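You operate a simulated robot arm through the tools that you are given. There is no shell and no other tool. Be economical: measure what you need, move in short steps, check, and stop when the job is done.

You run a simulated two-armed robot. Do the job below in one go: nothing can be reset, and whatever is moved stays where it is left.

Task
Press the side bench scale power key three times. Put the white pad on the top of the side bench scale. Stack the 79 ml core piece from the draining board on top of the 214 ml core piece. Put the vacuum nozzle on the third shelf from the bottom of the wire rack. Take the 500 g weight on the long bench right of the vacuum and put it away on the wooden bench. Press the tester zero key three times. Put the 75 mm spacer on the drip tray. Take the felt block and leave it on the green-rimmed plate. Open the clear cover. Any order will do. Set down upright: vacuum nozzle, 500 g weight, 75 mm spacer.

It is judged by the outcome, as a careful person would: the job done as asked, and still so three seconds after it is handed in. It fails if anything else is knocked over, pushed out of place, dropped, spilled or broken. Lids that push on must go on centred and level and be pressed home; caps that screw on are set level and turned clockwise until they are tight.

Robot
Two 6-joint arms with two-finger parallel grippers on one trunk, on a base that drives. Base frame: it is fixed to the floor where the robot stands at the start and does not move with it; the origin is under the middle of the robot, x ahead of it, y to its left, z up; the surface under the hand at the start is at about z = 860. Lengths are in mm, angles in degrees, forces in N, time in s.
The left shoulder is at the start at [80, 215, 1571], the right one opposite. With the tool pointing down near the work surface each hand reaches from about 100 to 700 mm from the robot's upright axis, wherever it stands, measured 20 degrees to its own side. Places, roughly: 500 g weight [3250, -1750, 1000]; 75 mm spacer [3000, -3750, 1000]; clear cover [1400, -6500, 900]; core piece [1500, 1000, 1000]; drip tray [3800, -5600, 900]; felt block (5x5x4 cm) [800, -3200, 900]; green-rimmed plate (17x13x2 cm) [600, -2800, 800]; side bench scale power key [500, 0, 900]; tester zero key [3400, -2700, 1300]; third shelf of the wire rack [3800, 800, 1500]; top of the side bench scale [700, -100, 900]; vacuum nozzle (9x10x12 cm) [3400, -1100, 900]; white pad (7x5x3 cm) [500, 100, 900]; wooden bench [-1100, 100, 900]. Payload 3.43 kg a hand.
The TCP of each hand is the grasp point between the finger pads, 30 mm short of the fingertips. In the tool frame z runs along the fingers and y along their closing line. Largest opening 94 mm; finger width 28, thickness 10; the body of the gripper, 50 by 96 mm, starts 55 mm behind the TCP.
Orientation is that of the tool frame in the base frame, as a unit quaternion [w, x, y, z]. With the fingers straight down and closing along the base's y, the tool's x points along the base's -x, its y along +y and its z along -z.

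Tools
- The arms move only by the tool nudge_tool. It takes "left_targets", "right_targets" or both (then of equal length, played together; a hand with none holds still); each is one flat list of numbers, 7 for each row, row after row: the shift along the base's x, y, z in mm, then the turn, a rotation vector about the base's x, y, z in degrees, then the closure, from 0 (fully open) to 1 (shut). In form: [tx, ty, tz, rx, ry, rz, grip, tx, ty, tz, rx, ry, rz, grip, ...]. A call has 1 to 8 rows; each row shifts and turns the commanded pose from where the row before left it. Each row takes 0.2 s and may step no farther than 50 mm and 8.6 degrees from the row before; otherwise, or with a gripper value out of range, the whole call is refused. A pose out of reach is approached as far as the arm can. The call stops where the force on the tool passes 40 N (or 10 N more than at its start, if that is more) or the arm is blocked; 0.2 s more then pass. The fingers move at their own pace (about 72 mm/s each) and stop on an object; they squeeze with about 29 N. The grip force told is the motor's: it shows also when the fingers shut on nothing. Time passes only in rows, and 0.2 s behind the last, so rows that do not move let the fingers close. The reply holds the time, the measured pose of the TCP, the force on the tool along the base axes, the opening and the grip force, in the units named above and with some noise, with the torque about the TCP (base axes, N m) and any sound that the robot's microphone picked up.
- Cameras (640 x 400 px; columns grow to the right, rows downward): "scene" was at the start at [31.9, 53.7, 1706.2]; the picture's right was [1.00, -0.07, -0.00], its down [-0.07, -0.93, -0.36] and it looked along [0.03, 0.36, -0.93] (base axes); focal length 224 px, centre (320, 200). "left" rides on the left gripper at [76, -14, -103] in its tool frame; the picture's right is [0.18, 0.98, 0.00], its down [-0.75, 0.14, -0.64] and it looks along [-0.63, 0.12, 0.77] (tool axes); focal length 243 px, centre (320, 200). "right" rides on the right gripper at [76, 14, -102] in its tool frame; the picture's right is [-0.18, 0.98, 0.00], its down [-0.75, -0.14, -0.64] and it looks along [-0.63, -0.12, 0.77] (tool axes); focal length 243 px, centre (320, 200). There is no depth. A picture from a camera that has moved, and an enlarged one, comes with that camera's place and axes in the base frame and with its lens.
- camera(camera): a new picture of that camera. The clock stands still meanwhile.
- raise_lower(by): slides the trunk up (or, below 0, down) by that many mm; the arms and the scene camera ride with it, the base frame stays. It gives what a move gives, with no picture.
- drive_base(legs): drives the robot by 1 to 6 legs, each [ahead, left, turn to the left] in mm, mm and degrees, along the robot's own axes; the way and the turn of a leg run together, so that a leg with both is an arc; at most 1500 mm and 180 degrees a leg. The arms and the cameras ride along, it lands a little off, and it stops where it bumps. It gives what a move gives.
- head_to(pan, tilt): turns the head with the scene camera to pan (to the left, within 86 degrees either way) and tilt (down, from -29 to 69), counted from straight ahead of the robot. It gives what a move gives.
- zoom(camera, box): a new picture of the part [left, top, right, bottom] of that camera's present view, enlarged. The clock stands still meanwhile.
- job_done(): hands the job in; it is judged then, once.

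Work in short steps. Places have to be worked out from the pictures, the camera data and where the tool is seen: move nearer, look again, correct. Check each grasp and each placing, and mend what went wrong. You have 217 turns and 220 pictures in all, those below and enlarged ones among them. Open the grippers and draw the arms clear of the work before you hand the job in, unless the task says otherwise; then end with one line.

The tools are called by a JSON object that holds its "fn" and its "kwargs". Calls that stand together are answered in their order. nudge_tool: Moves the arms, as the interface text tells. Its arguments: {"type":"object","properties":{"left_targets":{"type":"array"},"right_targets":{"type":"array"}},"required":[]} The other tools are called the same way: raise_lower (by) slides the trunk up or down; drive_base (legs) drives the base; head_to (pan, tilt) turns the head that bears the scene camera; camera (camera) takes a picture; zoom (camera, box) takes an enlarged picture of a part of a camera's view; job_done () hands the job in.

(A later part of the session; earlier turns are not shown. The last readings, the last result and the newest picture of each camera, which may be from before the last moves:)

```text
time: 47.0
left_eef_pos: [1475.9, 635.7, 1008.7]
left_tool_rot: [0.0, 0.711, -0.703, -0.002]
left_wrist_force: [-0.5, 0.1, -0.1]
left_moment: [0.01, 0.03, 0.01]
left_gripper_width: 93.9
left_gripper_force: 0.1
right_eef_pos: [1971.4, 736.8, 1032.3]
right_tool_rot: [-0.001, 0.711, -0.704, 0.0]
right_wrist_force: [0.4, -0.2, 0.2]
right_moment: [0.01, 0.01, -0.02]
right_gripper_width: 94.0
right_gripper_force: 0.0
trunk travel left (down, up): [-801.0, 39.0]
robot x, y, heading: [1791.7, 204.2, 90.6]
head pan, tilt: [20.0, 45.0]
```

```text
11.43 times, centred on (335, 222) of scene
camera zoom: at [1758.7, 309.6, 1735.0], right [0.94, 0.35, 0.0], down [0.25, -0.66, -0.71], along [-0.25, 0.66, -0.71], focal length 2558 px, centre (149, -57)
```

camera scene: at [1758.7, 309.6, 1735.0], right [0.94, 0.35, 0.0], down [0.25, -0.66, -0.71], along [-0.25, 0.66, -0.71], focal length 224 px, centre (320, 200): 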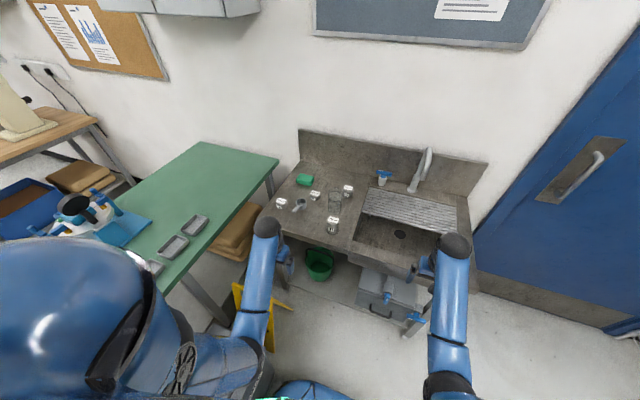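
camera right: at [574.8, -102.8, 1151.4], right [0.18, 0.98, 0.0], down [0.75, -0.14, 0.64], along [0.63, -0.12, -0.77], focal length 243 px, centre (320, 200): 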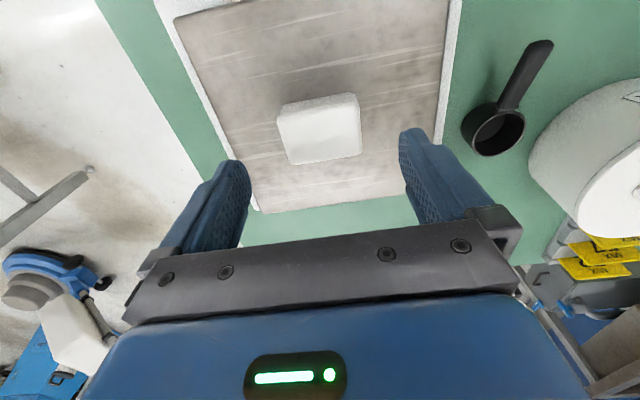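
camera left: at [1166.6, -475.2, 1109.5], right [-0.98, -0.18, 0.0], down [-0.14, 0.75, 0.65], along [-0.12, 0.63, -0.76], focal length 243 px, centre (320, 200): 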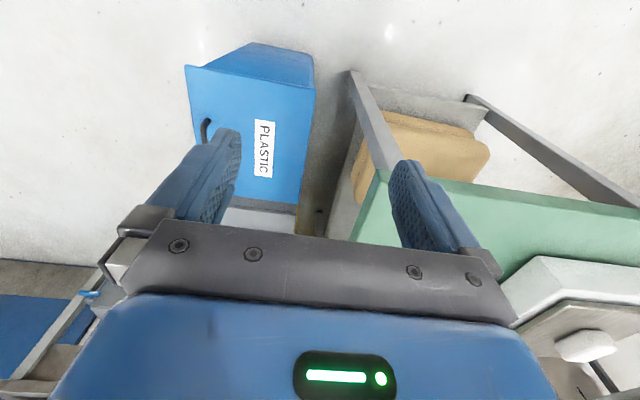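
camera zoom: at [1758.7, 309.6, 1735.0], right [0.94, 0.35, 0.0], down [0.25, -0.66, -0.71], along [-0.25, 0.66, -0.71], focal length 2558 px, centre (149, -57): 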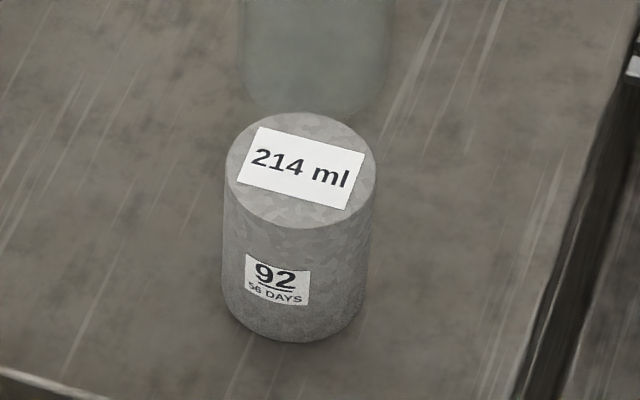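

The 79 ml piece is at about [1425, 1131] (top ≈ z 900), the 214 ml piece at [1584, 955] with a tall glass just behind it. I drive forward 190 mm and then lower the trunk for longer reach.

{"fn": "drive_base", "kwargs": {"legs": [[190, 0, 0]]}}

{"fn": "camera", "kwargs": {"camera": "left"}}

{"fn": "camera", "kwargs": {"camera": "scene"}}

```text
time: 48.6
left_eef_pos: [1474.1, 819.9, 1008.6]
left_tool_rot: [-0.002, 0.711, -0.704, -0.004]
left_wrist_force: [-0.3, 0.0, 0.1]
left_moment: [0.03, 0.04, 0.03]
left_gripper_width: 94.2
left_gripper_force: 0.0
right_eef_pos: [1968.5, 920.9, 1034.0]
right_tool_rot: [-0.001, 0.711, -0.703, -0.001]
right_wrist_force: [-0.2, -0.6, 0.4]
right_moment: [0.02, 0.03, -0.03]
right_gripper_width: 94.0
right_gripper_force: 0.1
trunk travel left (down, up): [-801.0, 39.0]
robot x, y, heading: [1790.2, 396.5, 90.6]
head pan, tilt: [20.0, 45.0]
```

```text
184 pictures are left
camera left: at [1488.8, 744.1, 1110.8], right [-0.98, -0.19, 0.0], down [-0.15, 0.75, 0.65], along [-0.13, 0.64, -0.76], focal length 243 px, centre (320, 200)
```

left: 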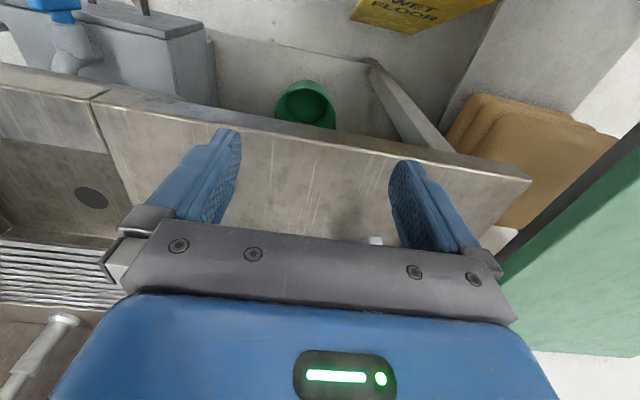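

```text
183 pictures are left
camera scene: at [1756.9, 491.4, 1735.5], right [0.94, 0.35, 0.0], down [0.25, -0.66, -0.71], along [-0.25, 0.66, -0.7], focal length 224 px, centre (320, 200)
```

scene: 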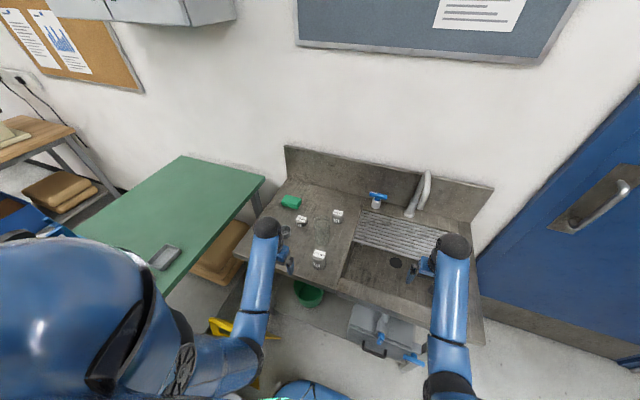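

Clear so far. I go 55 mm nearer and lower the trunk by 70, both hands staying above the bench.

{"fn": "drive_base", "kwargs": {"legs": [[55, 0, -0.5]]}}

{"fn": "raise_lower", "kwargs": {"by": -70}}

{"fn": "nudge_tool", "kwargs": {"left_targets": [0, 40, 20, 0, 0, 0, 0, 0, 40, 20, 0, 0, 0, 0, -5, 45, 10, 0, 0, 0, 0, -10, 45, 0, 0, 0, 0, 0, -15, 40, 0, 0, 0, 0, 0]}}

{"fn": "camera", "kwargs": {"camera": "left"}}

{"fn": "camera", "kwargs": {"camera": "scene"}}

```text
time: 49.5
left_eef_pos: [1477.2, 872.2, 1012.3]
left_tool_rot: [-0.004, 0.707, -0.707, -0.005]
left_wrist_force: [0.7, -0.6, 1.0]
left_moment: [0.06, 0.0, 0.01]
left_gripper_width: 94.0
left_gripper_force: 0.0
right_eef_pos: [1973.0, 967.5, 1037.8]
right_tool_rot: [-0.003, 0.707, -0.707, -0.003]
right_wrist_force: [-0.1, -1.3, -1.0]
right_moment: [0.05, 0.02, -0.01]
right_gripper_width: 94.1
right_gripper_force: 0.0
trunk travel left (down, up): [-801.0, 39.0]
robot x, y, heading: [1790.2, 446.4, 90.2]
head pan, tilt: [20.0, 45.0]
```

```text
time: 50.6
left_eef_pos: [1478.3, 880.4, 938.3]
left_tool_rot: [0.0, -0.707, 0.707, 0.002]
left_wrist_force: [0.6, -0.1, 0.0]
left_moment: [0.0, 0.01, 0.02]
left_gripper_width: 94.0
left_gripper_force: 0.2
right_eef_pos: [1973.2, 977.8, 962.2]
right_tool_rot: [0.0, 0.708, -0.707, 0.0]
right_wrist_force: [-1.2, -0.2, 0.2]
right_moment: [0.01, -0.01, 0.01]
right_gripper_width: 93.9
right_gripper_force: 0.1
trunk travel left (down, up): [-731.0, 109.0]
robot x, y, heading: [1786.0, 446.5, 89.9]
head pan, tilt: [20.0, 45.0]
```

```text
time: 51.8
left_eef_pos: [1445.4, 1097.2, 972.0]
left_tool_rot: [-0.001, 0.708, -0.707, 0.0]
left_wrist_force: [-0.5, 0.0, 0.6]
left_moment: [-0.02, -0.01, 0.0]
left_gripper_width: 94.0
left_gripper_force: 0.0
left hand out of reach, approached as far as the arm can: row 1, 2
right_eef_pos: [1973.5, 978.4, 962.4]
right_tool_rot: [0.001, 0.708, -0.706, 0.001]
right_wrist_force: [0.8, 0.9, -0.3]
right_moment: [-0.04, 0.0, 0.02]
right_gripper_width: 94.1
right_gripper_force: 0.0
trunk travel left (down, up): [-731.0, 109.0]
robot x, y, heading: [1789.4, 443.8, 90.0]
head pan, tilt: [20.0, 45.0]
```

```text
182 pictures are left
camera left: at [1459.3, 1021.2, 1073.4], right [-0.98, -0.19, 0.0], down [-0.14, 0.75, 0.64], along [-0.12, 0.63, -0.77], focal length 243 px, centre (320, 200)
```

left: 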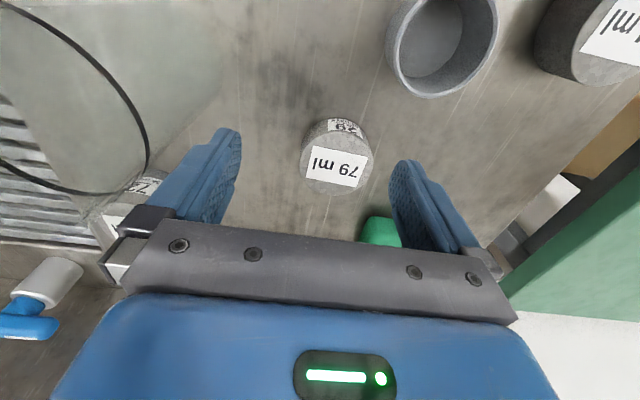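

```text
181 pictures are left
camera scene: at [1756.9, 554.5, 1664.8], right [0.94, 0.34, 0.0], down [0.24, -0.67, -0.71], along [-0.24, 0.66, -0.71], focal length 224 px, centre (320, 200)
```

scene: 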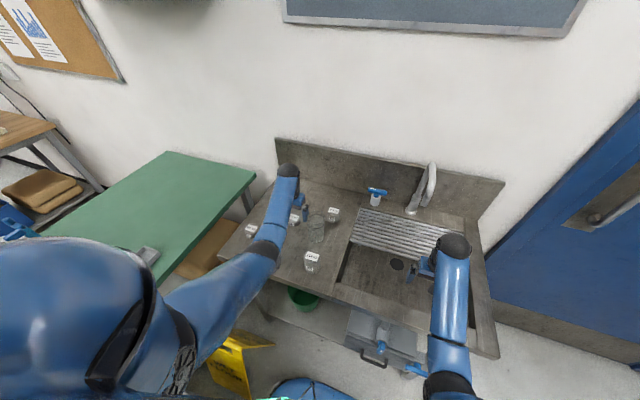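

The piece is at [1424, 1130] from the hand camera, agreeing with before. I line up and lower around it.

{"fn": "nudge_tool", "kwargs": {"left_targets": [-21, 33, 0, 0, 0, 0, 0, 0, 0, -35, 0, 0, 0, 0, 0, 0, -20, 0, 0, 0, 0, 0, 0, -5, 0, 0, 0, 0]}}

{"fn": "camera", "kwargs": {"camera": "left"}}

```text
time: 52.8
left_eef_pos: [1425.4, 1127.6, 912.9]
left_tool_rot: [0.0, 0.708, -0.706, -0.002]
left_wrist_force: [-0.3, 0.3, -0.2]
left_moment: [-0.02, 0.03, 0.01]
left_gripper_width: 93.8
left_gripper_force: 0.0
right_eef_pos: [1972.7, 976.7, 962.5]
right_tool_rot: [0.0, 0.708, -0.706, 0.001]
right_wrist_force: [0.1, -0.9, -0.4]
right_moment: [-0.01, -0.01, 0.02]
right_gripper_width: 94.1
right_gripper_force: 0.0
trunk travel left (down, up): [-731.0, 109.0]
robot x, y, heading: [1786.5, 447.8, 90.2]
head pan, tilt: [20.0, 45.0]
```

```text
180 pictures are left
camera left: at [1439.3, 1051.6, 1014.7], right [-0.98, -0.19, 0.0], down [-0.14, 0.75, 0.64], along [-0.12, 0.63, -0.76], focal length 243 px, centre (320, 200)
```

left: 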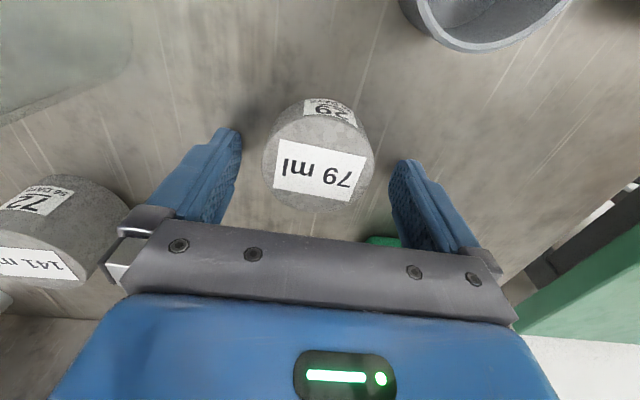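

Centred. I lower a little more with small steps and close.

{"fn": "nudge_tool", "kwargs": {"left_targets": [0, 2, -3, 0, 0, 0, 0, 0, 0, -2, 0, 0, 0, 0, 0, 0, 0, 0, 0, 0, 1, 0, 0, 0, 0, 0, 0, 1, 0, 0, 0, 0, 0, 0, 1]}}

{"fn": "nudge_tool", "kwargs": {"left_targets": [0, 0, 20, 0, 0, 0, 1, 0, 0, 30, 0, 0, 0, 1, 0, 0, 0, 0, 0, 0, 1]}}

{"fn": "camera", "kwargs": {"camera": "left"}}

```text
time: 54.0
left_eef_pos: [1426.3, 1130.1, 910.8]
left_tool_rot: [-0.001, 0.707, -0.707, -0.002]
left_wrist_force: [3.6, -0.1, 8.0]
left_moment: [-0.07, -0.47, 0.04]
left_gripper_width: 63.0
left_gripper_force: 28.7
right_eef_pos: [1974.1, 975.7, 961.8]
right_tool_rot: [0.0, 0.708, -0.707, 0.0]
right_wrist_force: [-0.2, -0.1, 0.1]
right_moment: [0.01, -0.01, -0.03]
right_gripper_width: 93.8
right_gripper_force: 0.1
trunk travel left (down, up): [-731.0, 109.0]
robot x, y, heading: [1789.0, 445.7, 89.9]
head pan, tilt: [20.0, 45.0]
```

```text
time: 54.8
left_eef_pos: [1426.0, 1130.3, 958.2]
left_tool_rot: [-0.001, -0.707, 0.707, 0.001]
left_wrist_force: [-0.5, -0.4, -0.8]
left_moment: [0.0, 0.04, 0.0]
left_gripper_width: 62.8
left_gripper_force: 29.1
right_eef_pos: [1973.9, 976.2, 962.8]
right_tool_rot: [0.0, 0.708, -0.706, 0.0]
right_wrist_force: [0.5, -0.2, -0.2]
right_moment: [0.0, 0.02, 0.02]
right_gripper_width: 94.0
right_gripper_force: 0.2
trunk travel left (down, up): [-731.0, 109.0]
robot x, y, heading: [1786.3, 447.0, 90.2]
head pan, tilt: [20.0, 45.0]
```

```text
179 pictures are left
camera left: at [1439.6, 1054.4, 1060.1], right [-0.98, -0.19, 0.0], down [-0.14, 0.75, 0.64], along [-0.12, 0.63, -0.77], focal length 243 px, centre (320, 200)
```

left: 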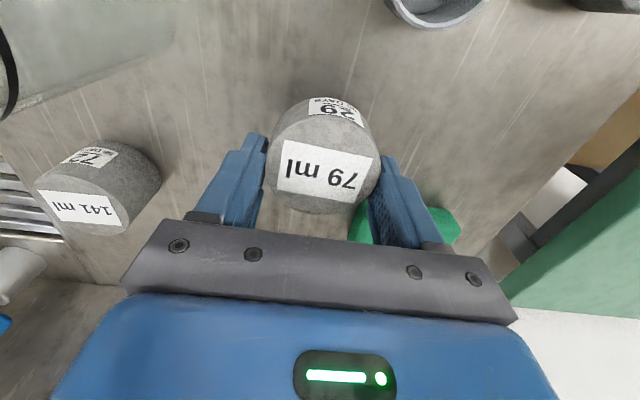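

Held at 63 mm; the bench surface is near z 880, so the 214 ml top should be near z 949. I raise the trunk 100 to get clearance, then draw back and across in front of the glass.

{"fn": "raise_lower", "kwargs": {"by": 100}}

{"fn": "nudge_tool", "kwargs": {"left_targets": [0, -45, -10, 0, 0, 0, 1, 0, -45, -10, 0, 0, 0, 1, 0, -45, -5, 0, 0, 0, 1, 0, -47, -5, 0, 0, 0, 1, 45, 0, 0, 0, 0, 0, 1, 45, 0, 0, 0, 0, 0, 1]}}

{"fn": "camera", "kwargs": {"camera": "left"}}

{"fn": "camera", "kwargs": {"camera": "scene"}}

```text
time: 56.2
left_eef_pos: [1426.3, 1130.3, 1058.1]
left_tool_rot: [-0.001, 0.708, -0.706, -0.001]
left_wrist_force: [0.6, 0.2, -1.5]
left_moment: [0.0, 0.0, 0.0]
left_gripper_width: 62.8
left_gripper_force: 28.9
right_eef_pos: [1973.9, 976.9, 1062.2]
right_tool_rot: [0.0, 0.708, -0.706, 0.0]
right_wrist_force: [-0.4, 1.1, -0.8]
right_moment: [-0.03, 0.0, 0.0]
right_gripper_width: 93.9
right_gripper_force: 0.1
trunk travel left (down, up): [-831.0, 9.0]
robot x, y, heading: [1792.3, 445.7, 89.9]
head pan, tilt: [20.0, 45.0]
```

```text
time: 57.6
left_eef_pos: [1518.7, 947.3, 1030.3]
left_tool_rot: [0.001, 0.708, -0.707, -0.002]
left_wrist_force: [-0.3, 0.0, -2.1]
left_moment: [0.0, 0.02, 0.03]
left_gripper_width: 62.6
left_gripper_force: 28.8
right_eef_pos: [1974.7, 976.9, 1061.7]
right_tool_rot: [0.001, 0.707, -0.707, -0.001]
right_wrist_force: [0.1, -0.2, 0.2]
right_moment: [-0.04, 0.0, 0.02]
right_gripper_width: 94.0
right_gripper_force: 0.1
trunk travel left (down, up): [-831.0, 9.0]
robot x, y, heading: [1789.4, 447.6, 90.1]
head pan, tilt: [20.0, 45.0]
```

```text
178 pictures are left
camera left: at [1532.8, 872.3, 1131.2], right [-0.98, -0.19, 0.0], down [-0.14, 0.75, 0.64], along [-0.12, 0.63, -0.77], focal length 243 px, centre (320, 200)
```

left: 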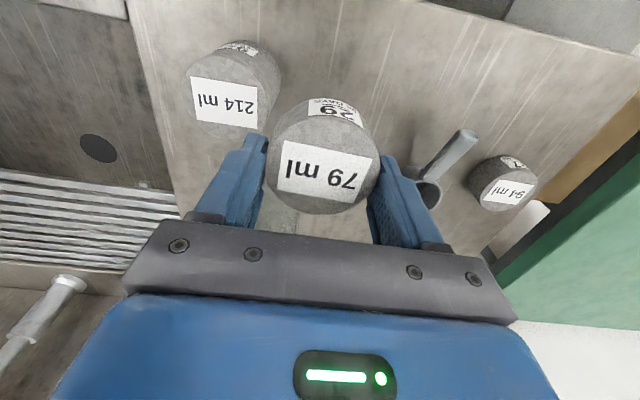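

```text
177 pictures are left
camera scene: at [1760.2, 553.1, 1765.0], right [0.94, 0.34, 0.0], down [0.24, -0.66, -0.71], along [-0.24, 0.66, -0.71], focal length 224 px, centre (320, 200)
```

scene: 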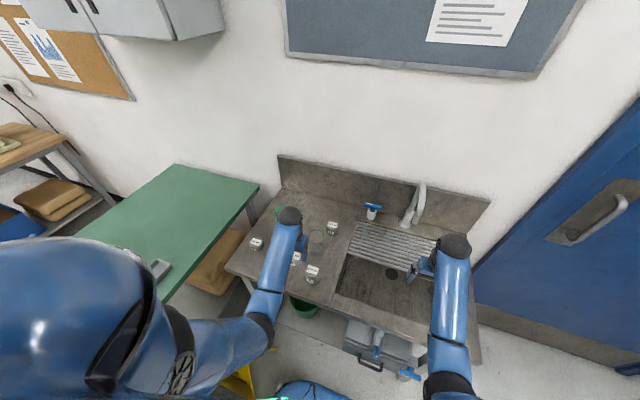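

I zoom on the 214 ml piece for its exact centre.

{"fn": "zoom", "kwargs": {"camera": "left", "box": [160, 20, 400, 170]}}

{"fn": "zoom", "kwargs": {"camera": "scene", "box": [230, 190, 390, 300]}}

```text
2.67 times, centred on (280, 95) of left
camera zoom: at [1532.8, 872.3, 1131.2], right [-0.98, -0.19, 0.0], down [-0.14, 0.75, 0.64], along [-0.12, 0.63, -0.77], focal length 647 px, centre (427, 480)
```

zoom: 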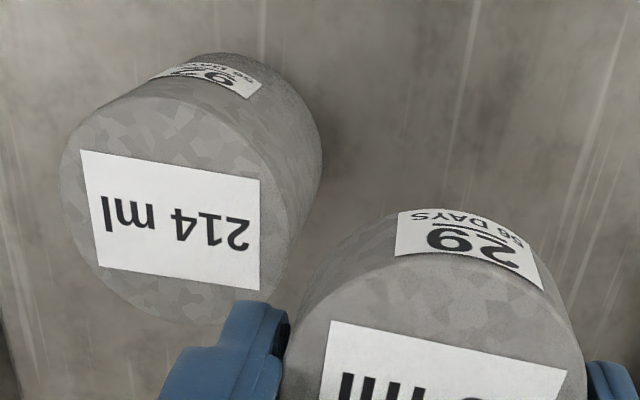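

```text
3.64 times, centred on (310, 245) of scene
camera zoom: at [1760.2, 553.1, 1765.0], right [0.94, 0.34, 0.0], down [0.24, -0.66, -0.71], along [-0.24, 0.66, -0.71], focal length 814 px, centre (356, 36)
```

zoom: 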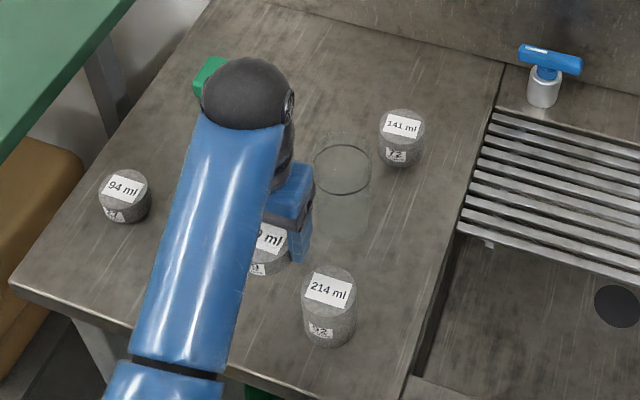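

Held piece centre is about 10 mm robot-side of the TCP; relative to it the 214 ml top is about +71 in x, +3 in y. I move across and lower partway, then look again.

{"fn": "nudge_tool", "kwargs": {"left_targets": [35, 0, 0, 0, 0, 0, 1, 35, 0, 0, 0, 0, 0, 1, 0, 0, -25, 0, 0, 0, 1, 0, 0, 0, 0, 0, 0, 1]}}

{"fn": "zoom", "kwargs": {"camera": "left", "box": [200, 20, 440, 220]}}

{"fn": "zoom", "kwargs": {"camera": "scene", "box": [230, 190, 390, 300]}}

```text
time: 58.6
left_eef_pos: [1585.2, 948.2, 1003.1]
left_tool_rot: [-0.002, 0.708, -0.707, -0.001]
left_wrist_force: [0.0, 0.4, -1.5]
left_moment: [0.0, -0.01, 0.02]
left_gripper_width: 62.6
left_gripper_force: 28.7
right_eef_pos: [1971.2, 975.4, 1062.5]
right_tool_rot: [-0.001, 0.708, -0.706, 0.001]
right_wrist_force: [-0.5, -0.5, 0.1]
right_moment: [0.01, -0.03, 0.0]
right_gripper_width: 94.2
right_gripper_force: 0.1
trunk travel left (down, up): [-831.0, 9.0]
robot x, y, heading: [1789.0, 444.8, 89.8]
head pan, tilt: [20.0, 45.0]
```

```text
2.00 times, centred on (320, 120) of left
camera zoom: at [1598.6, 871.5, 1104.9], right [-0.98, -0.19, 0.0], down [-0.14, 0.75, 0.64], along [-0.12, 0.63, -0.76], focal length 485 px, centre (320, 360)
```

zoom: 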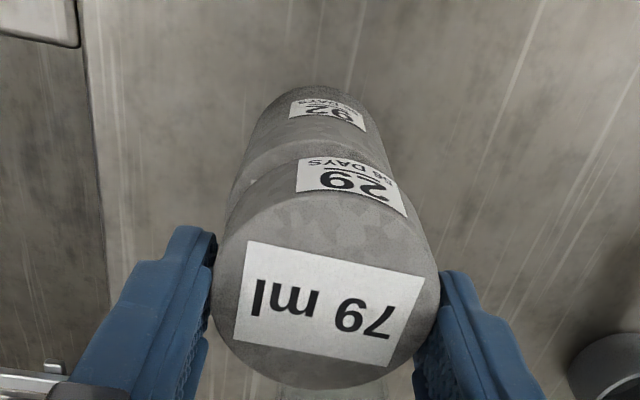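

```text
3.64 times, centred on (310, 245) of scene
camera zoom: at [1755.6, 551.7, 1765.0], right [0.94, 0.34, 0.0], down [0.24, -0.66, -0.71], along [-0.24, 0.66, -0.71], focal length 814 px, centre (356, 36)
```

zoom: 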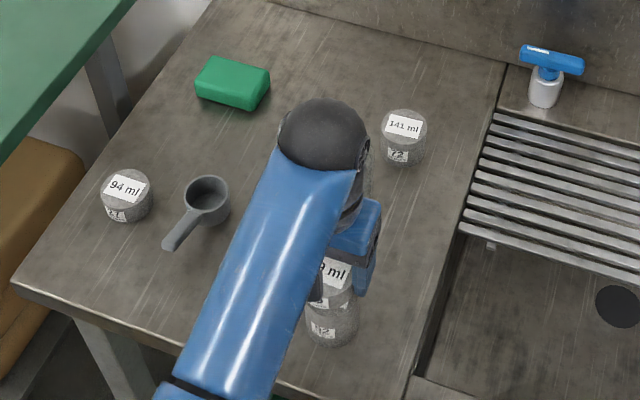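

The stack lines up within about 3 mm; I correct +2 x, +3 y and lower gently to contact.

{"fn": "nudge_tool", "kwargs": {"left_targets": [2, 3, -15, 0, 0, 0, 1, 0, 0, -4, 0, 0, 0, 1, 0, 0, -2, 0, 0, 0, 1, 0, 0, -2, 0, 0, 0, 1]}}

{"fn": "zoom", "kwargs": {"camera": "left", "box": [200, 20, 440, 220]}}

```text
time: 59.6
left_eef_pos: [1587.6, 951.0, 985.7]
left_tool_rot: [-0.005, 0.707, -0.707, -0.007]
left_wrist_force: [-3.5, 5.7, 40.3]
left_moment: [-0.96, 0.16, -0.06]
left_gripper_width: 62.4
left_gripper_force: 28.8
right_eef_pos: [1976.2, 973.8, 1064.5]
right_tool_rot: [-0.001, 0.708, -0.707, -0.001]
right_wrist_force: [0.0, 0.6, 0.2]
right_moment: [0.02, 0.05, 0.02]
right_gripper_width: 93.8
right_gripper_force: 0.0
trunk travel left (down, up): [-831.0, 9.0]
robot x, y, heading: [1786.7, 445.0, 90.1]
head pan, tilt: [20.0, 45.0]
```

```text
2.00 times, centred on (320, 120) of left
camera zoom: at [1602.4, 873.8, 1086.6], right [-0.98, -0.19, 0.0], down [-0.14, 0.74, 0.65], along [-0.12, 0.64, -0.76], focal length 485 px, centre (320, 360)
```

zoom: 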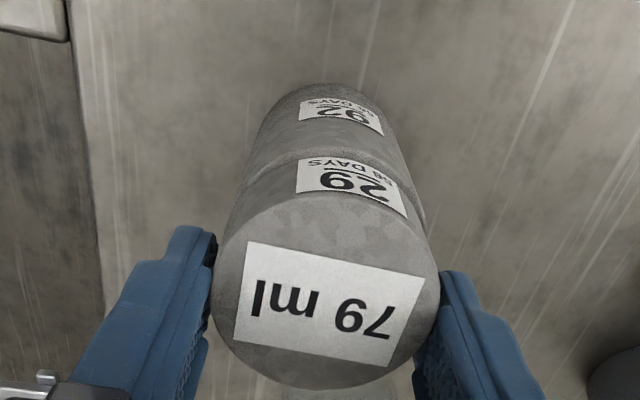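

Contact made and well aligned. I relieve the force, open, and lift straight up.

{"fn": "nudge_tool", "kwargs": {"left_targets": [0, 0, 4, 0, 0, 0, 1, 0, 0, 0.5, 0, 0, 0, 1]}}

{"fn": "nudge_tool", "kwargs": {"left_targets": [0, 0, 0, 0, 0, 0, 0.6, 0, 0, 0, 0, 0, 0, 0, 0, 0, 0, 0, 0, 0, 0, 0, 0, 25, 0, 0, 0, 0, 0, 0, 20, 0, 0, 0, 0]}}

{"fn": "camera", "kwargs": {"camera": "left"}}

```text
time: 60.2
left_eef_pos: [1588.9, 951.1, 986.1]
left_tool_rot: [-0.002, 0.708, -0.706, -0.003]
left_wrist_force: [-1.2, 7.4, 23.3]
left_moment: [0.34, 0.36, -0.06]
left_gripper_width: 62.5
left_gripper_force: 29.4
right_eef_pos: [1974.3, 975.7, 1063.5]
right_tool_rot: [-0.001, 0.708, -0.706, 0.0]
right_wrist_force: [0.2, -0.6, 0.5]
right_moment: [0.0, 0.02, 0.03]
right_gripper_width: 94.1
right_gripper_force: 0.1
trunk travel left (down, up): [-831.0, 9.0]
robot x, y, heading: [1789.6, 447.2, 89.7]
head pan, tilt: [20.0, 45.0]
```

```text
time: 61.4
left_eef_pos: [1588.8, 950.0, 1031.9]
left_tool_rot: [0.001, 0.707, -0.707, -0.001]
left_wrist_force: [-0.5, 0.0, 0.0]
left_moment: [0.0, 0.03, 0.0]
left_gripper_width: 94.2
left_gripper_force: 0.1
right_eef_pos: [1972.7, 976.1, 1062.2]
right_tool_rot: [0.0, 0.708, -0.706, 0.001]
right_wrist_force: [-0.1, 0.1, -0.6]
right_moment: [-0.01, -0.01, 0.02]
right_gripper_width: 94.0
right_gripper_force: 0.2
trunk travel left (down, up): [-831.0, 9.0]
robot x, y, heading: [1789.2, 448.7, 90.1]
head pan, tilt: [20.0, 45.0]
```

```text
171 pictures are left
camera left: at [1601.6, 875.1, 1132.2], right [-0.98, -0.19, 0.0], down [-0.14, 0.75, 0.64], along [-0.12, 0.63, -0.77], focal length 243 px, centre (320, 200)
```

left: 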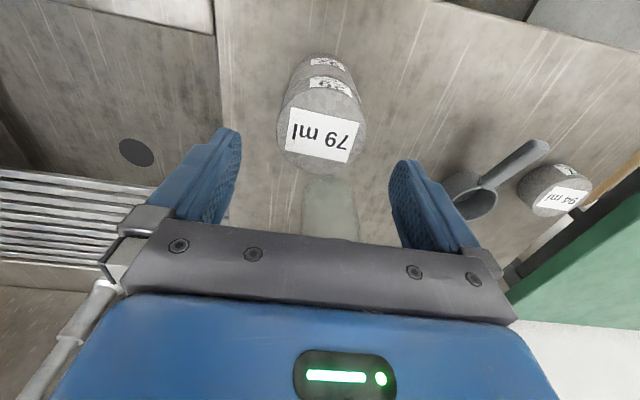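

The stack stands. I back away and turn to face the far wall.

{"fn": "drive_base", "kwargs": {"legs": [[-500, 0, 0], [0, 0, -90]]}}

{"fn": "head_to", "kwargs": {"pan": 0, "tilt": 20}}

{"fn": "camera", "kwargs": {"camera": "scene"}}

{"fn": "head_to", "kwargs": {"pan": 60, "tilt": 30}}

{"fn": "camera", "kwargs": {"camera": "scene"}}

```text
time: 68.1
left_eef_pos: [2288.7, 153.2, 1030.8]
left_tool_rot: [0.002, -0.008, 1.0, 0.001]
left_wrist_force: [0.1, -0.3, -0.3]
left_moment: [-0.03, -0.02, -0.03]
left_gripper_width: 93.9
left_gripper_force: 0.1
right_eef_pos: [2320.8, -230.2, 1062.1]
right_tool_rot: [-0.001, -0.008, 1.0, 0.0]
right_wrist_force: [-0.9, 0.1, -0.2]
right_moment: [0.01, -0.02, -0.03]
right_gripper_width: 94.0
right_gripper_force: 0.1
trunk travel left (down, up): [-831.0, 9.0]
robot x, y, heading: [1790.7, -50.7, 0.6]
head pan, tilt: [20.0, 45.0]
```

```text
time: 69.0
left_eef_pos: [2289.3, 154.6, 1031.2]
left_tool_rot: [0.002, -0.007, 1.0, 0.0]
left_wrist_force: [0.1, 0.3, -0.2]
left_moment: [-0.02, -0.01, 0.03]
left_gripper_width: 94.1
left_gripper_force: 0.0
right_eef_pos: [2320.1, -230.6, 1061.4]
right_tool_rot: [0.0, -0.009, 1.0, -0.001]
right_wrist_force: [-1.3, 0.9, 0.2]
right_moment: [-0.03, -0.02, 0.01]
right_gripper_width: 94.1
right_gripper_force: 0.0
trunk travel left (down, up): [-831.0, 9.0]
robot x, y, heading: [1790.3, -49.9, 0.9]
head pan, tilt: [0.0, 20.0]
```

```text
170 pictures are left
camera scene: at [1909.5, -52.5, 1803.7], right [0.02, -1.0, 0.0], down [-0.34, -0.01, -0.94], along [0.94, 0.01, -0.34], focal length 224 px, centre (320, 200)
```

scene: 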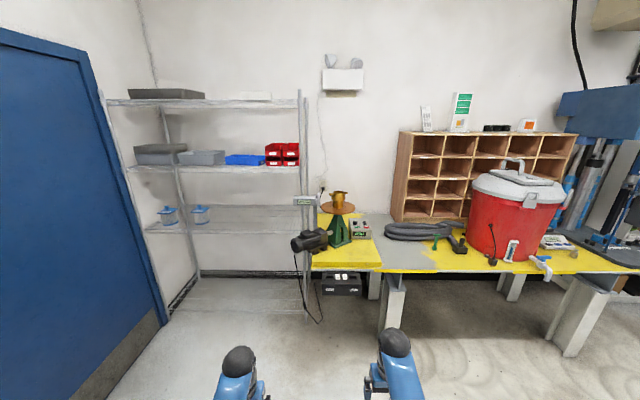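

```text
time: 70.3
left_eef_pos: [2288.9, 154.4, 1031.4]
left_tool_rot: [0.002, -0.008, 1.0, 0.0]
left_wrist_force: [0.3, 0.0, -0.4]
left_moment: [0.04, 0.01, 0.05]
left_gripper_width: 94.0
left_gripper_force: 0.0
right_eef_pos: [2320.1, -232.1, 1063.2]
right_tool_rot: [0.001, -0.008, 1.0, 0.0]
right_wrist_force: [0.5, 0.9, 0.5]
right_moment: [0.01, 0.03, -0.02]
right_gripper_width: 94.2
right_gripper_force: 0.1
trunk travel left (down, up): [-831.0, 9.0]
robot x, y, heading: [1785.9, -52.9, 0.8]
head pan, tilt: [60.0, 30.0]
```

```text
169 pictures are left
camera scene: at [1860.5, 25.1, 1787.7], right [0.87, -0.49, 0.0], down [-0.24, -0.44, -0.87], along [0.42, 0.76, -0.5], focal length 224 px, centre (320, 200)
```

scene: 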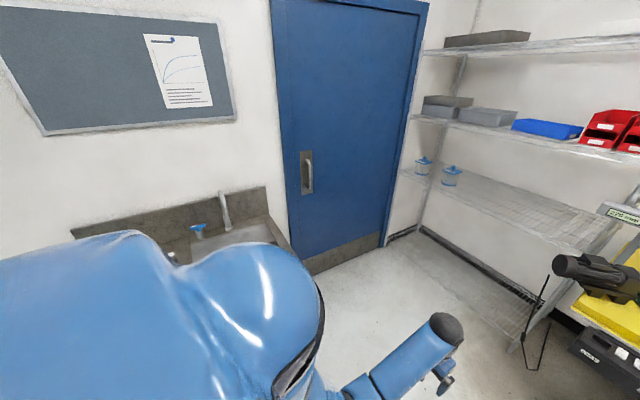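

I see the wire rack (third shelf holds grey, blue and red bins, z ≈ 1400) and the long bench. I zoom on both.

{"fn": "head_to", "kwargs": {"pan": 0, "tilt": 20}}

{"fn": "zoom", "kwargs": {"camera": "scene", "box": [90, 70, 330, 340]}}

{"fn": "zoom", "kwargs": {"camera": "scene", "box": [290, 170, 590, 290]}}

```text
time: 71.6
left_eef_pos: [2289.8, 154.0, 1030.5]
left_tool_rot: [0.002, -0.007, 1.0, 0.0]
left_wrist_force: [-0.1, 0.5, -1.1]
left_moment: [0.0, -0.02, 0.01]
left_gripper_width: 94.1
left_gripper_force: 0.0
right_eef_pos: [2319.9, -230.2, 1062.3]
right_tool_rot: [0.0, -0.008, 1.0, 0.001]
right_wrist_force: [-0.4, -0.4, 0.1]
right_moment: [-0.03, -0.02, -0.02]
right_gripper_width: 94.0
right_gripper_force: 0.1
trunk travel left (down, up): [-831.0, 9.0]
robot x, y, heading: [1789.5, -50.5, 0.7]
head pan, tilt: [0.0, 20.0]
```

```text
1.48 times, centred on (210, 205) of scene
camera zoom: at [1909.5, -52.4, 1803.7], right [0.02, -1.0, 0.0], down [-0.34, -0.01, -0.94], along [0.94, 0.01, -0.34], focal length 332 px, centre (483, 193)
```

zoom: 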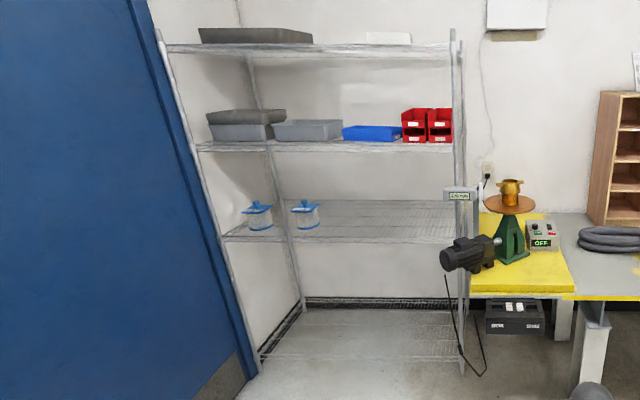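

```text
2.13 times, centred on (440, 230) of scene
camera zoom: at [1909.5, -52.4, 1803.7], right [0.02, -1.0, 0.0], down [-0.34, -0.01, -0.94], along [0.94, 0.01, -0.34], focal length 477 px, centre (64, 136)
```

zoom: 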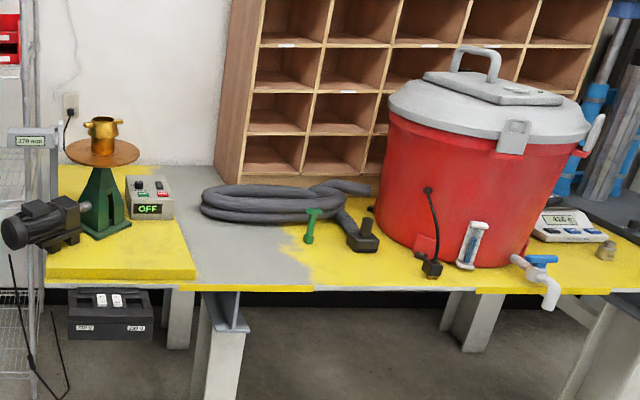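

The nozzle is the black piece near [3365, -1075] by the hose; the rack front is at x ≈ 3545. I drive to stand before the nozzle.

{"fn": "drive_base", "kwargs": {"legs": [[750, -1000, -0.7]]}}

{"fn": "head_to", "kwargs": {"pan": 0, "tilt": 40}}

{"fn": "camera", "kwargs": {"camera": "scene"}}

```text
time: 77.9
left_eef_pos: [3051.3, -844.2, 1030.6]
left_tool_rot: [0.001, -0.005, 1.0, 0.0]
left_wrist_force: [-0.1, -0.3, -0.8]
left_moment: [0.0, -0.01, 0.0]
left_gripper_width: 93.8
left_gripper_force: 0.1
right_eef_pos: [3080.7, -1229.0, 1063.9]
right_tool_rot: [0.0, -0.006, 1.0, -0.001]
right_wrist_force: [-0.1, 0.2, 0.1]
right_moment: [0.02, -0.06, 0.03]
right_gripper_width: 93.9
right_gripper_force: 0.0
trunk travel left (down, up): [-831.0, 9.0]
robot x, y, heading: [2553.6, -1051.8, 0.7]
head pan, tilt: [0.0, 20.0]
```

```text
time: 78.7
left_eef_pos: [3051.4, -845.4, 1030.4]
left_tool_rot: [0.001, -0.006, 1.0, 0.0]
left_wrist_force: [-0.4, -0.1, -0.3]
left_moment: [0.02, -0.02, 0.0]
left_gripper_width: 94.1
left_gripper_force: 0.0
right_eef_pos: [3081.7, -1229.5, 1063.3]
right_tool_rot: [0.0, -0.007, 1.0, 0.0]
right_wrist_force: [0.1, 0.6, 0.6]
right_moment: [0.03, -0.03, -0.03]
right_gripper_width: 94.1
right_gripper_force: 0.1
trunk travel left (down, up): [-831.0, 9.0]
robot x, y, heading: [2552.6, -1049.5, 0.4]
head pan, tilt: [0.0, 40.0]
```

```text
166 pictures are left
camera scene: at [2663.2, -1050.3, 1772.4], right [0.01, -1.0, 0.0], down [-0.64, -0.01, -0.77], along [0.77, 0.01, -0.64], focal length 224 px, centre (320, 200)
```

scene: 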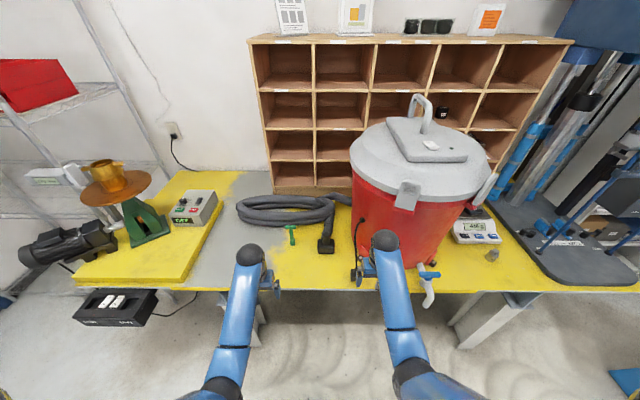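

{"fn": "zoom", "kwargs": {"camera": "scene", "box": [220, 170, 400, 290]}}

{"fn": "zoom", "kwargs": {"camera": "scene", "box": [430, 200, 560, 290]}}

{"fn": "camera", "kwargs": {"camera": "left"}}

```text
3.33 times, centred on (310, 230) of scene
camera zoom: at [2663.2, -1050.3, 1772.4], right [0.01, -1.0, 0.0], down [-0.64, -0.01, -0.77], along [0.77, 0.01, -0.64], focal length 746 px, centre (353, 100)
```

zoom: 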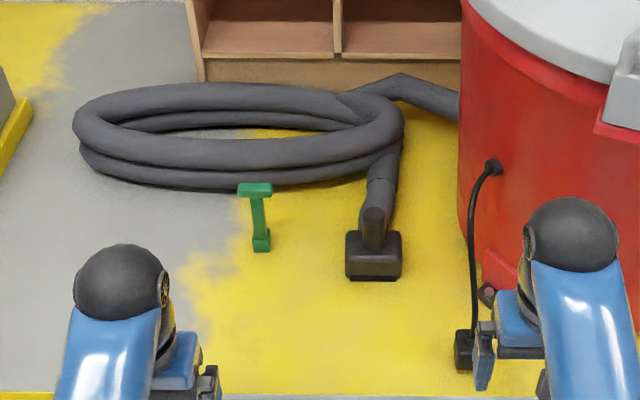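

```text
4.44 times, centred on (495, 245) of scene
camera zoom: at [2663.2, -1050.3, 1772.4], right [0.01, -1.0, 0.0], down [-0.64, -0.01, -0.77], along [0.77, 0.01, -0.64], focal length 995 px, centre (-458, 0)
```

zoom: 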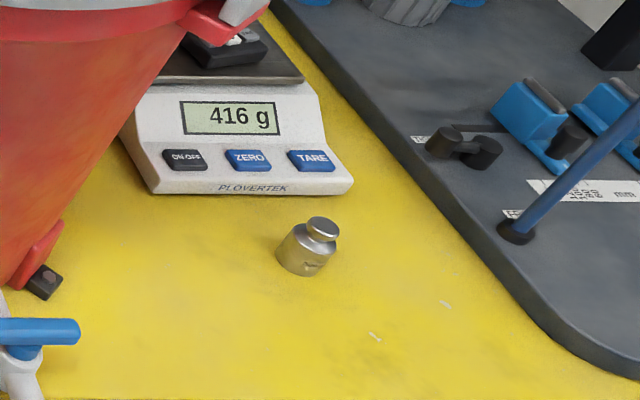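

```text
163 pictures are left
camera left: at [2974.5, -859.3, 1132.1], right [-0.2, 0.98, 0.0], down [0.75, 0.15, 0.64], along [0.63, 0.13, -0.76], focal length 243 px, centre (320, 200)
```

left: 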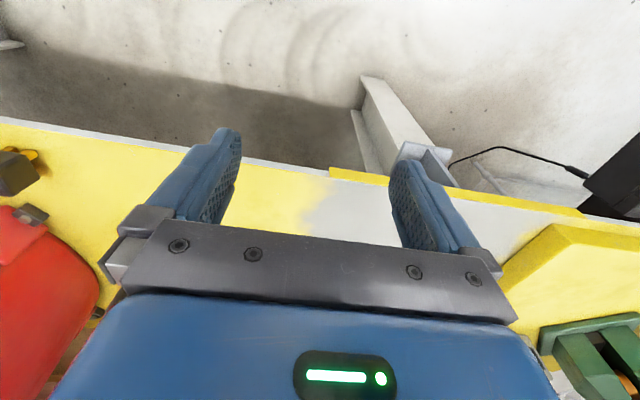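

The nozzle stem is near [3372, -1074], base on the yellow bench (z≈880); the 500 g weight is the brass one right of the second scale. I draw the right hand back so it stays off the red vacuum drum, then drive closer.

{"fn": "nudge_tool", "kwargs": {"right_targets": [-45, -10, -15, 0, 0, 0, 0, -45, -10, -15, 0, 0, 0, 0, -45, -10, -15, 0, 0, 0, 0, -45, -10, -15, 0, 0, 0, 0]}}

{"fn": "drive_base", "kwargs": {"legs": [[210, -20, -0.4]]}}

{"fn": "camera", "kwargs": {"camera": "scene"}}

{"fn": "camera", "kwargs": {"camera": "left"}}

```text
time: 79.7
left_eef_pos: [3050.7, -845.6, 1031.9]
left_tool_rot: [0.003, -0.007, 1.0, 0.001]
left_wrist_force: [-1.1, -0.4, 0.6]
left_moment: [-0.01, -0.02, 0.0]
left_gripper_width: 94.0
left_gripper_force: 0.1
right_eef_pos: [2900.4, -1268.9, 1002.1]
right_tool_rot: [0.003, -0.006, 1.0, 0.001]
right_wrist_force: [0.0, 0.9, -0.3]
right_moment: [-0.01, -0.02, -0.01]
right_gripper_width: 94.0
right_gripper_force: 0.0
trunk travel left (down, up): [-831.0, 9.0]
robot x, y, heading: [2547.1, -1050.3, 0.8]
head pan, tilt: [0.0, 40.0]
```

```text
time: 81.4
left_eef_pos: [3259.0, -864.7, 1032.0]
left_tool_rot: [0.003, -0.003, 1.0, 0.0]
left_wrist_force: [0.2, -0.2, 0.5]
left_moment: [0.0, -0.05, 0.04]
left_gripper_width: 94.1
left_gripper_force: 0.1
right_eef_pos: [3106.2, -1288.3, 1003.8]
right_tool_rot: [0.001, -0.004, 1.0, 0.0]
right_wrist_force: [-0.1, -0.8, -1.2]
right_moment: [0.0, -0.02, -0.01]
right_gripper_width: 94.0
right_gripper_force: 0.1
trunk travel left (down, up): [-831.0, 9.0]
robot x, y, heading: [2761.7, -1071.6, 0.4]
head pan, tilt: [0.0, 40.0]
```

```text
162 pictures are left
camera scene: at [2865.4, -1068.0, 1772.9], right [0.01, -1.0, 0.0], down [-0.64, 0.0, -0.77], along [0.77, 0.0, -0.64], focal length 224 px, centre (320, 200)
```

scene: 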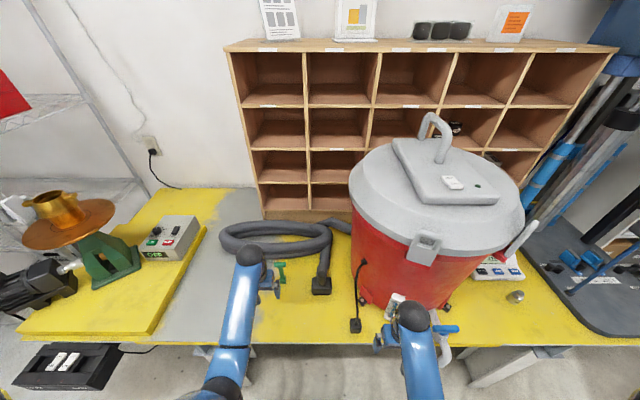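

```text
161 pictures are left
camera left: at [3180.2, -878.7, 1133.7], right [-0.19, 0.98, 0.0], down [0.75, 0.15, 0.65], along [0.64, 0.12, -0.76], focal length 243 px, centre (320, 200)
```

left: 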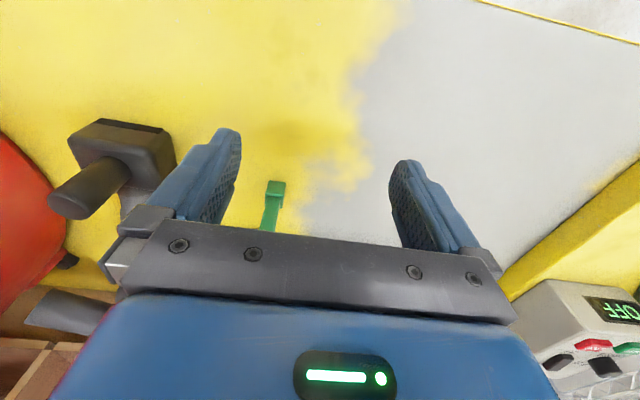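

I move the left hand in front of the nozzle to view it squarely.

{"fn": "nudge_tool", "kwargs": {"left_targets": [0, -49, 0, 0, 0, 0, 0, 0, -49, 0, 0, 0, 0, 0, 0, -49, 0, 0, 0, 0, 0, 0, -49, 0, 0, 0, 0, 0]}}

{"fn": "camera", "kwargs": {"camera": "left"}}

{"fn": "zoom", "kwargs": {"camera": "scene", "box": [250, 200, 410, 340]}}

```text
time: 82.4
left_eef_pos: [3263.3, -1062.9, 1030.6]
left_tool_rot: [0.001, -0.004, 1.0, 0.001]
left_wrist_force: [0.5, 0.0, 1.0]
left_moment: [0.01, -0.02, 0.0]
left_gripper_width: 93.8
left_gripper_force: 0.0
right_eef_pos: [3111.5, -1290.1, 1000.7]
right_tool_rot: [-0.001, -0.004, 1.0, 0.001]
right_wrist_force: [0.6, 0.4, 0.3]
right_moment: [0.0, -0.01, -0.03]
right_gripper_width: 94.1
right_gripper_force: 0.0
trunk travel left (down, up): [-831.0, 9.0]
robot x, y, heading: [2758.2, -1068.5, 0.3]
head pan, tilt: [0.0, 40.0]
```

```text
160 pictures are left
camera left: at [3186.2, -1076.6, 1131.5], right [-0.19, 0.98, 0.0], down [0.75, 0.15, 0.64], along [0.63, 0.13, -0.77], focal length 243 px, centre (320, 200)
```

left: 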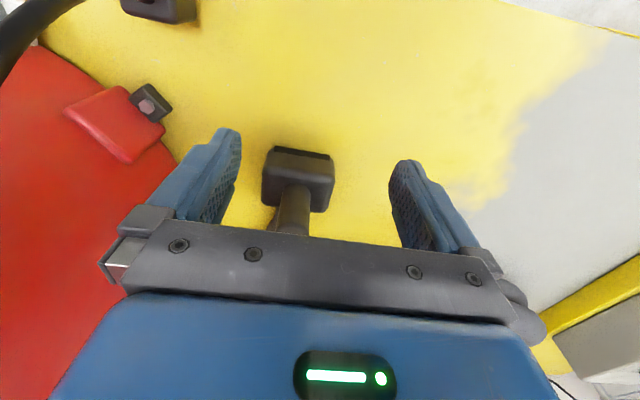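

```text
2.86 times, centred on (330, 270) of scene
camera zoom: at [2874.3, -1070.6, 1772.1], right [0.01, -1.0, 0.0], down [-0.64, 0.0, -0.77], along [0.77, 0.01, -0.64], focal length 639 px, centre (291, 0)
```

zoom: 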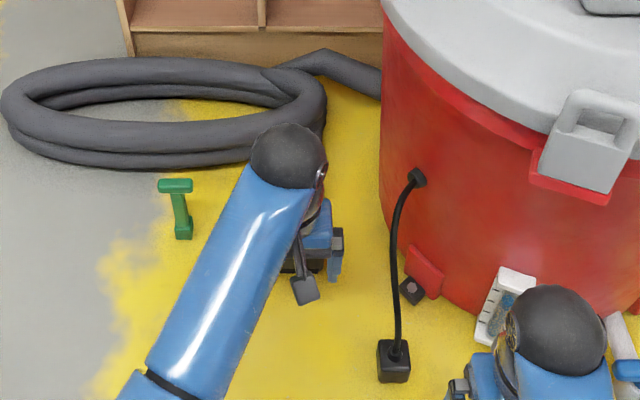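

Stem centre ≈ [3370, -1071]. I pitch the left hand about 43° (fingers forward-down) while staying in front of the stem.

{"fn": "nudge_tool", "kwargs": {"left_targets": [5, -2, 0, 0, -8.5, 0, 0, 5, -2, 0, 0, -8.5, 0, 0, 5, -2, 0, 0, -8.5, 0, 0, 5, -1, 0, 0, -8.5, 0, 0, 5, 0, 0, 0, -8.5, 0, 0]}}

{"fn": "camera", "kwargs": {"camera": "left"}}

{"fn": "zoom", "kwargs": {"camera": "scene", "box": [250, 200, 410, 340]}}

```text
time: 83.6
left_eef_pos: [3285.8, -1067.1, 1030.3]
left_tool_rot: [0.366, -0.004, 0.931, 0.0]
left_wrist_force: [0.2, 0.4, -0.1]
left_moment: [0.0, 0.0, -0.01]
left_gripper_width: 94.0
left_gripper_force: 0.1
right_eef_pos: [3110.0, -1288.6, 1002.5]
right_tool_rot: [0.0, -0.004, 1.0, 0.0]
right_wrist_force: [-0.5, 0.0, 0.7]
right_moment: [0.01, -0.01, -0.03]
right_gripper_width: 93.8
right_gripper_force: 0.0
trunk travel left (down, up): [-831.0, 9.0]
robot x, y, heading: [2758.6, -1065.5, 0.3]
head pan, tilt: [0.0, 40.0]
```

```text
158 pictures are left
camera left: at [3160.0, -1081.7, 1053.5], right [-0.14, 0.98, -0.13], down [0.11, 0.15, 0.98], along [0.98, 0.12, -0.13], focal length 243 px, centre (320, 200)
```

left: 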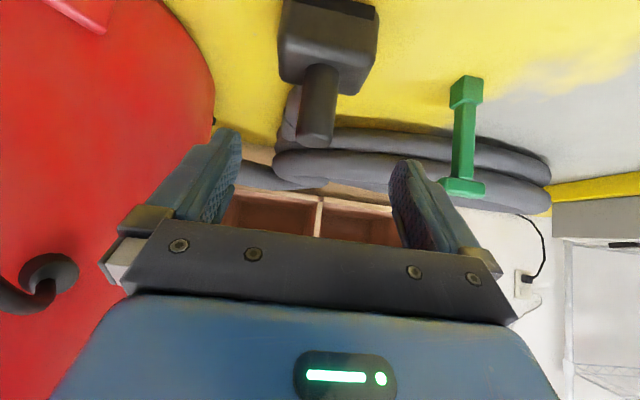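

```text
2.86 times, centred on (330, 270) of scene
camera zoom: at [2871.1, -1068.1, 1772.4], right [0.01, -1.0, 0.0], down [-0.64, 0.0, -0.77], along [0.77, 0.01, -0.64], focal length 639 px, centre (291, 0)
```

zoom: 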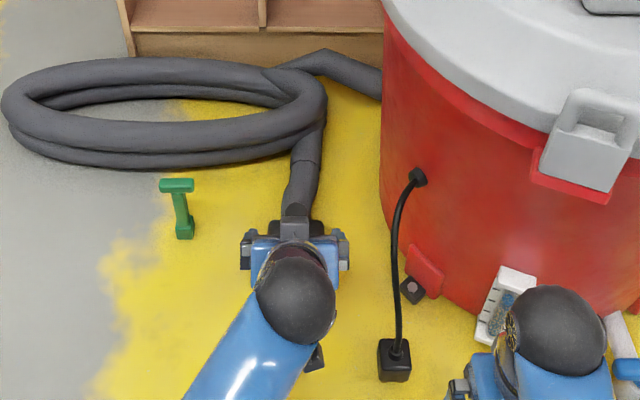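

The side view puts the stem at [3368, -1070], z 915–972. I advance along the tool direction to grip it at z ≈ 953.

{"fn": "nudge_tool", "kwargs": {"left_targets": [30, -1, -28, 0, 0, 0, 0, 30, -1, -28, 0, 0, 0, 0, 20, -1, -20, 0, 0, 0, 0]}}

{"fn": "camera", "kwargs": {"camera": "left"}}

```text
time: 84.4
left_eef_pos: [3366.1, -1070.6, 953.5]
left_tool_rot: [0.364, -0.004, 0.932, 0.001]
left_wrist_force: [0.3, 0.7, -0.7]
left_moment: [0.0, -0.01, -0.01]
left_gripper_width: 93.7
left_gripper_force: 0.0
right_eef_pos: [3110.7, -1289.8, 1001.2]
right_tool_rot: [0.0, -0.004, 1.0, 0.0]
right_wrist_force: [-0.7, -0.1, 0.9]
right_moment: [0.02, -0.03, 0.02]
right_gripper_width: 94.0
right_gripper_force: 0.0
trunk travel left (down, up): [-831.0, 9.0]
robot x, y, heading: [2763.4, -1067.7, 0.6]
head pan, tilt: [0.0, 40.0]
```

```text
156 pictures are left
camera left: at [3240.1, -1085.1, 976.4], right [-0.14, 0.98, -0.13], down [0.12, 0.15, 0.98], along [0.98, 0.12, -0.14], focal length 243 px, centre (320, 200)
```

left: 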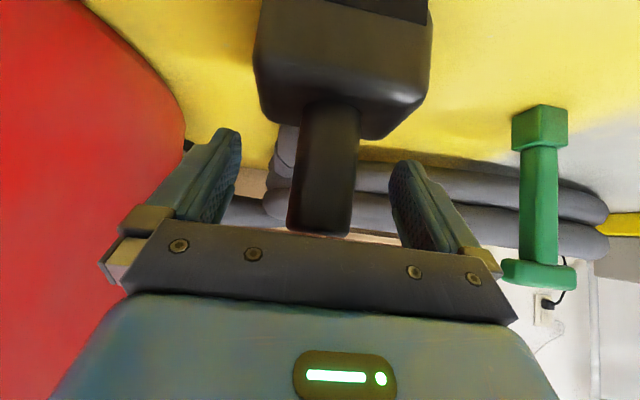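

The stem lies between the fingers; close and lift a little.

{"fn": "nudge_tool", "kwargs": {"left_targets": [0, 0, 0, 0, 0, 0, 1, 0, 0, 0, 0, 0, 0, 1, 0, 0, 0, 0, 0, 0, 1, 0, 0, 0, 0, 0, 0, 1, 0, 0, 20, 0, 0, 0, 1, 0, 0, 20, 0, 0, 0, 1]}}

{"fn": "camera", "kwargs": {"camera": "left"}}

{"fn": "camera", "kwargs": {"camera": "scene"}}

```text
time: 85.8
left_eef_pos: [3365.9, -1070.3, 994.8]
left_tool_rot: [0.363, -0.003, 0.932, 0.0]
left_wrist_force: [0.0, -0.2, -2.5]
left_moment: [-0.01, 0.0, 0.0]
left_gripper_width: 36.4
left_gripper_force: 28.9
right_eef_pos: [3109.3, -1289.1, 1000.6]
right_tool_rot: [0.0, -0.004, 1.0, 0.0]
right_wrist_force: [-0.1, -0.2, -0.4]
right_moment: [0.03, -0.01, 0.02]
right_gripper_width: 94.3
right_gripper_force: 0.0
trunk travel left (down, up): [-831.0, 9.0]
robot x, y, heading: [2759.7, -1067.7, 0.3]
head pan, tilt: [0.0, 40.0]
```

```text
155 pictures are left
camera left: at [3239.7, -1084.8, 1017.7], right [-0.14, 0.98, -0.13], down [0.12, 0.14, 0.98], along [0.98, 0.12, -0.14], focal length 243 px, centre (320, 200)
```

left: 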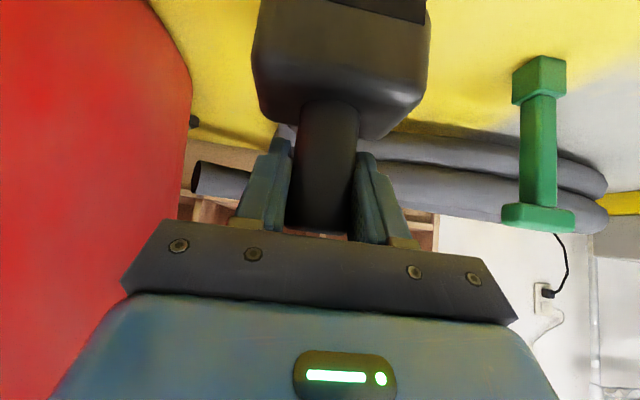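

```text
154 pictures are left
camera scene: at [2872.0, -1068.6, 1772.3], right [0.01, -1.0, 0.0], down [-0.64, 0.0, -0.77], along [0.77, 0.01, -0.64], focal length 224 px, centre (320, 200)
```

scene: 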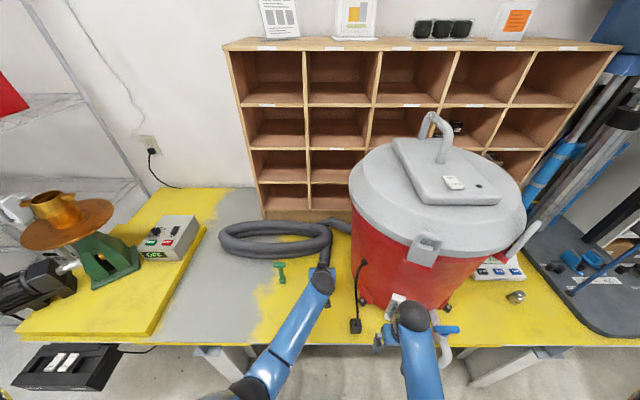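

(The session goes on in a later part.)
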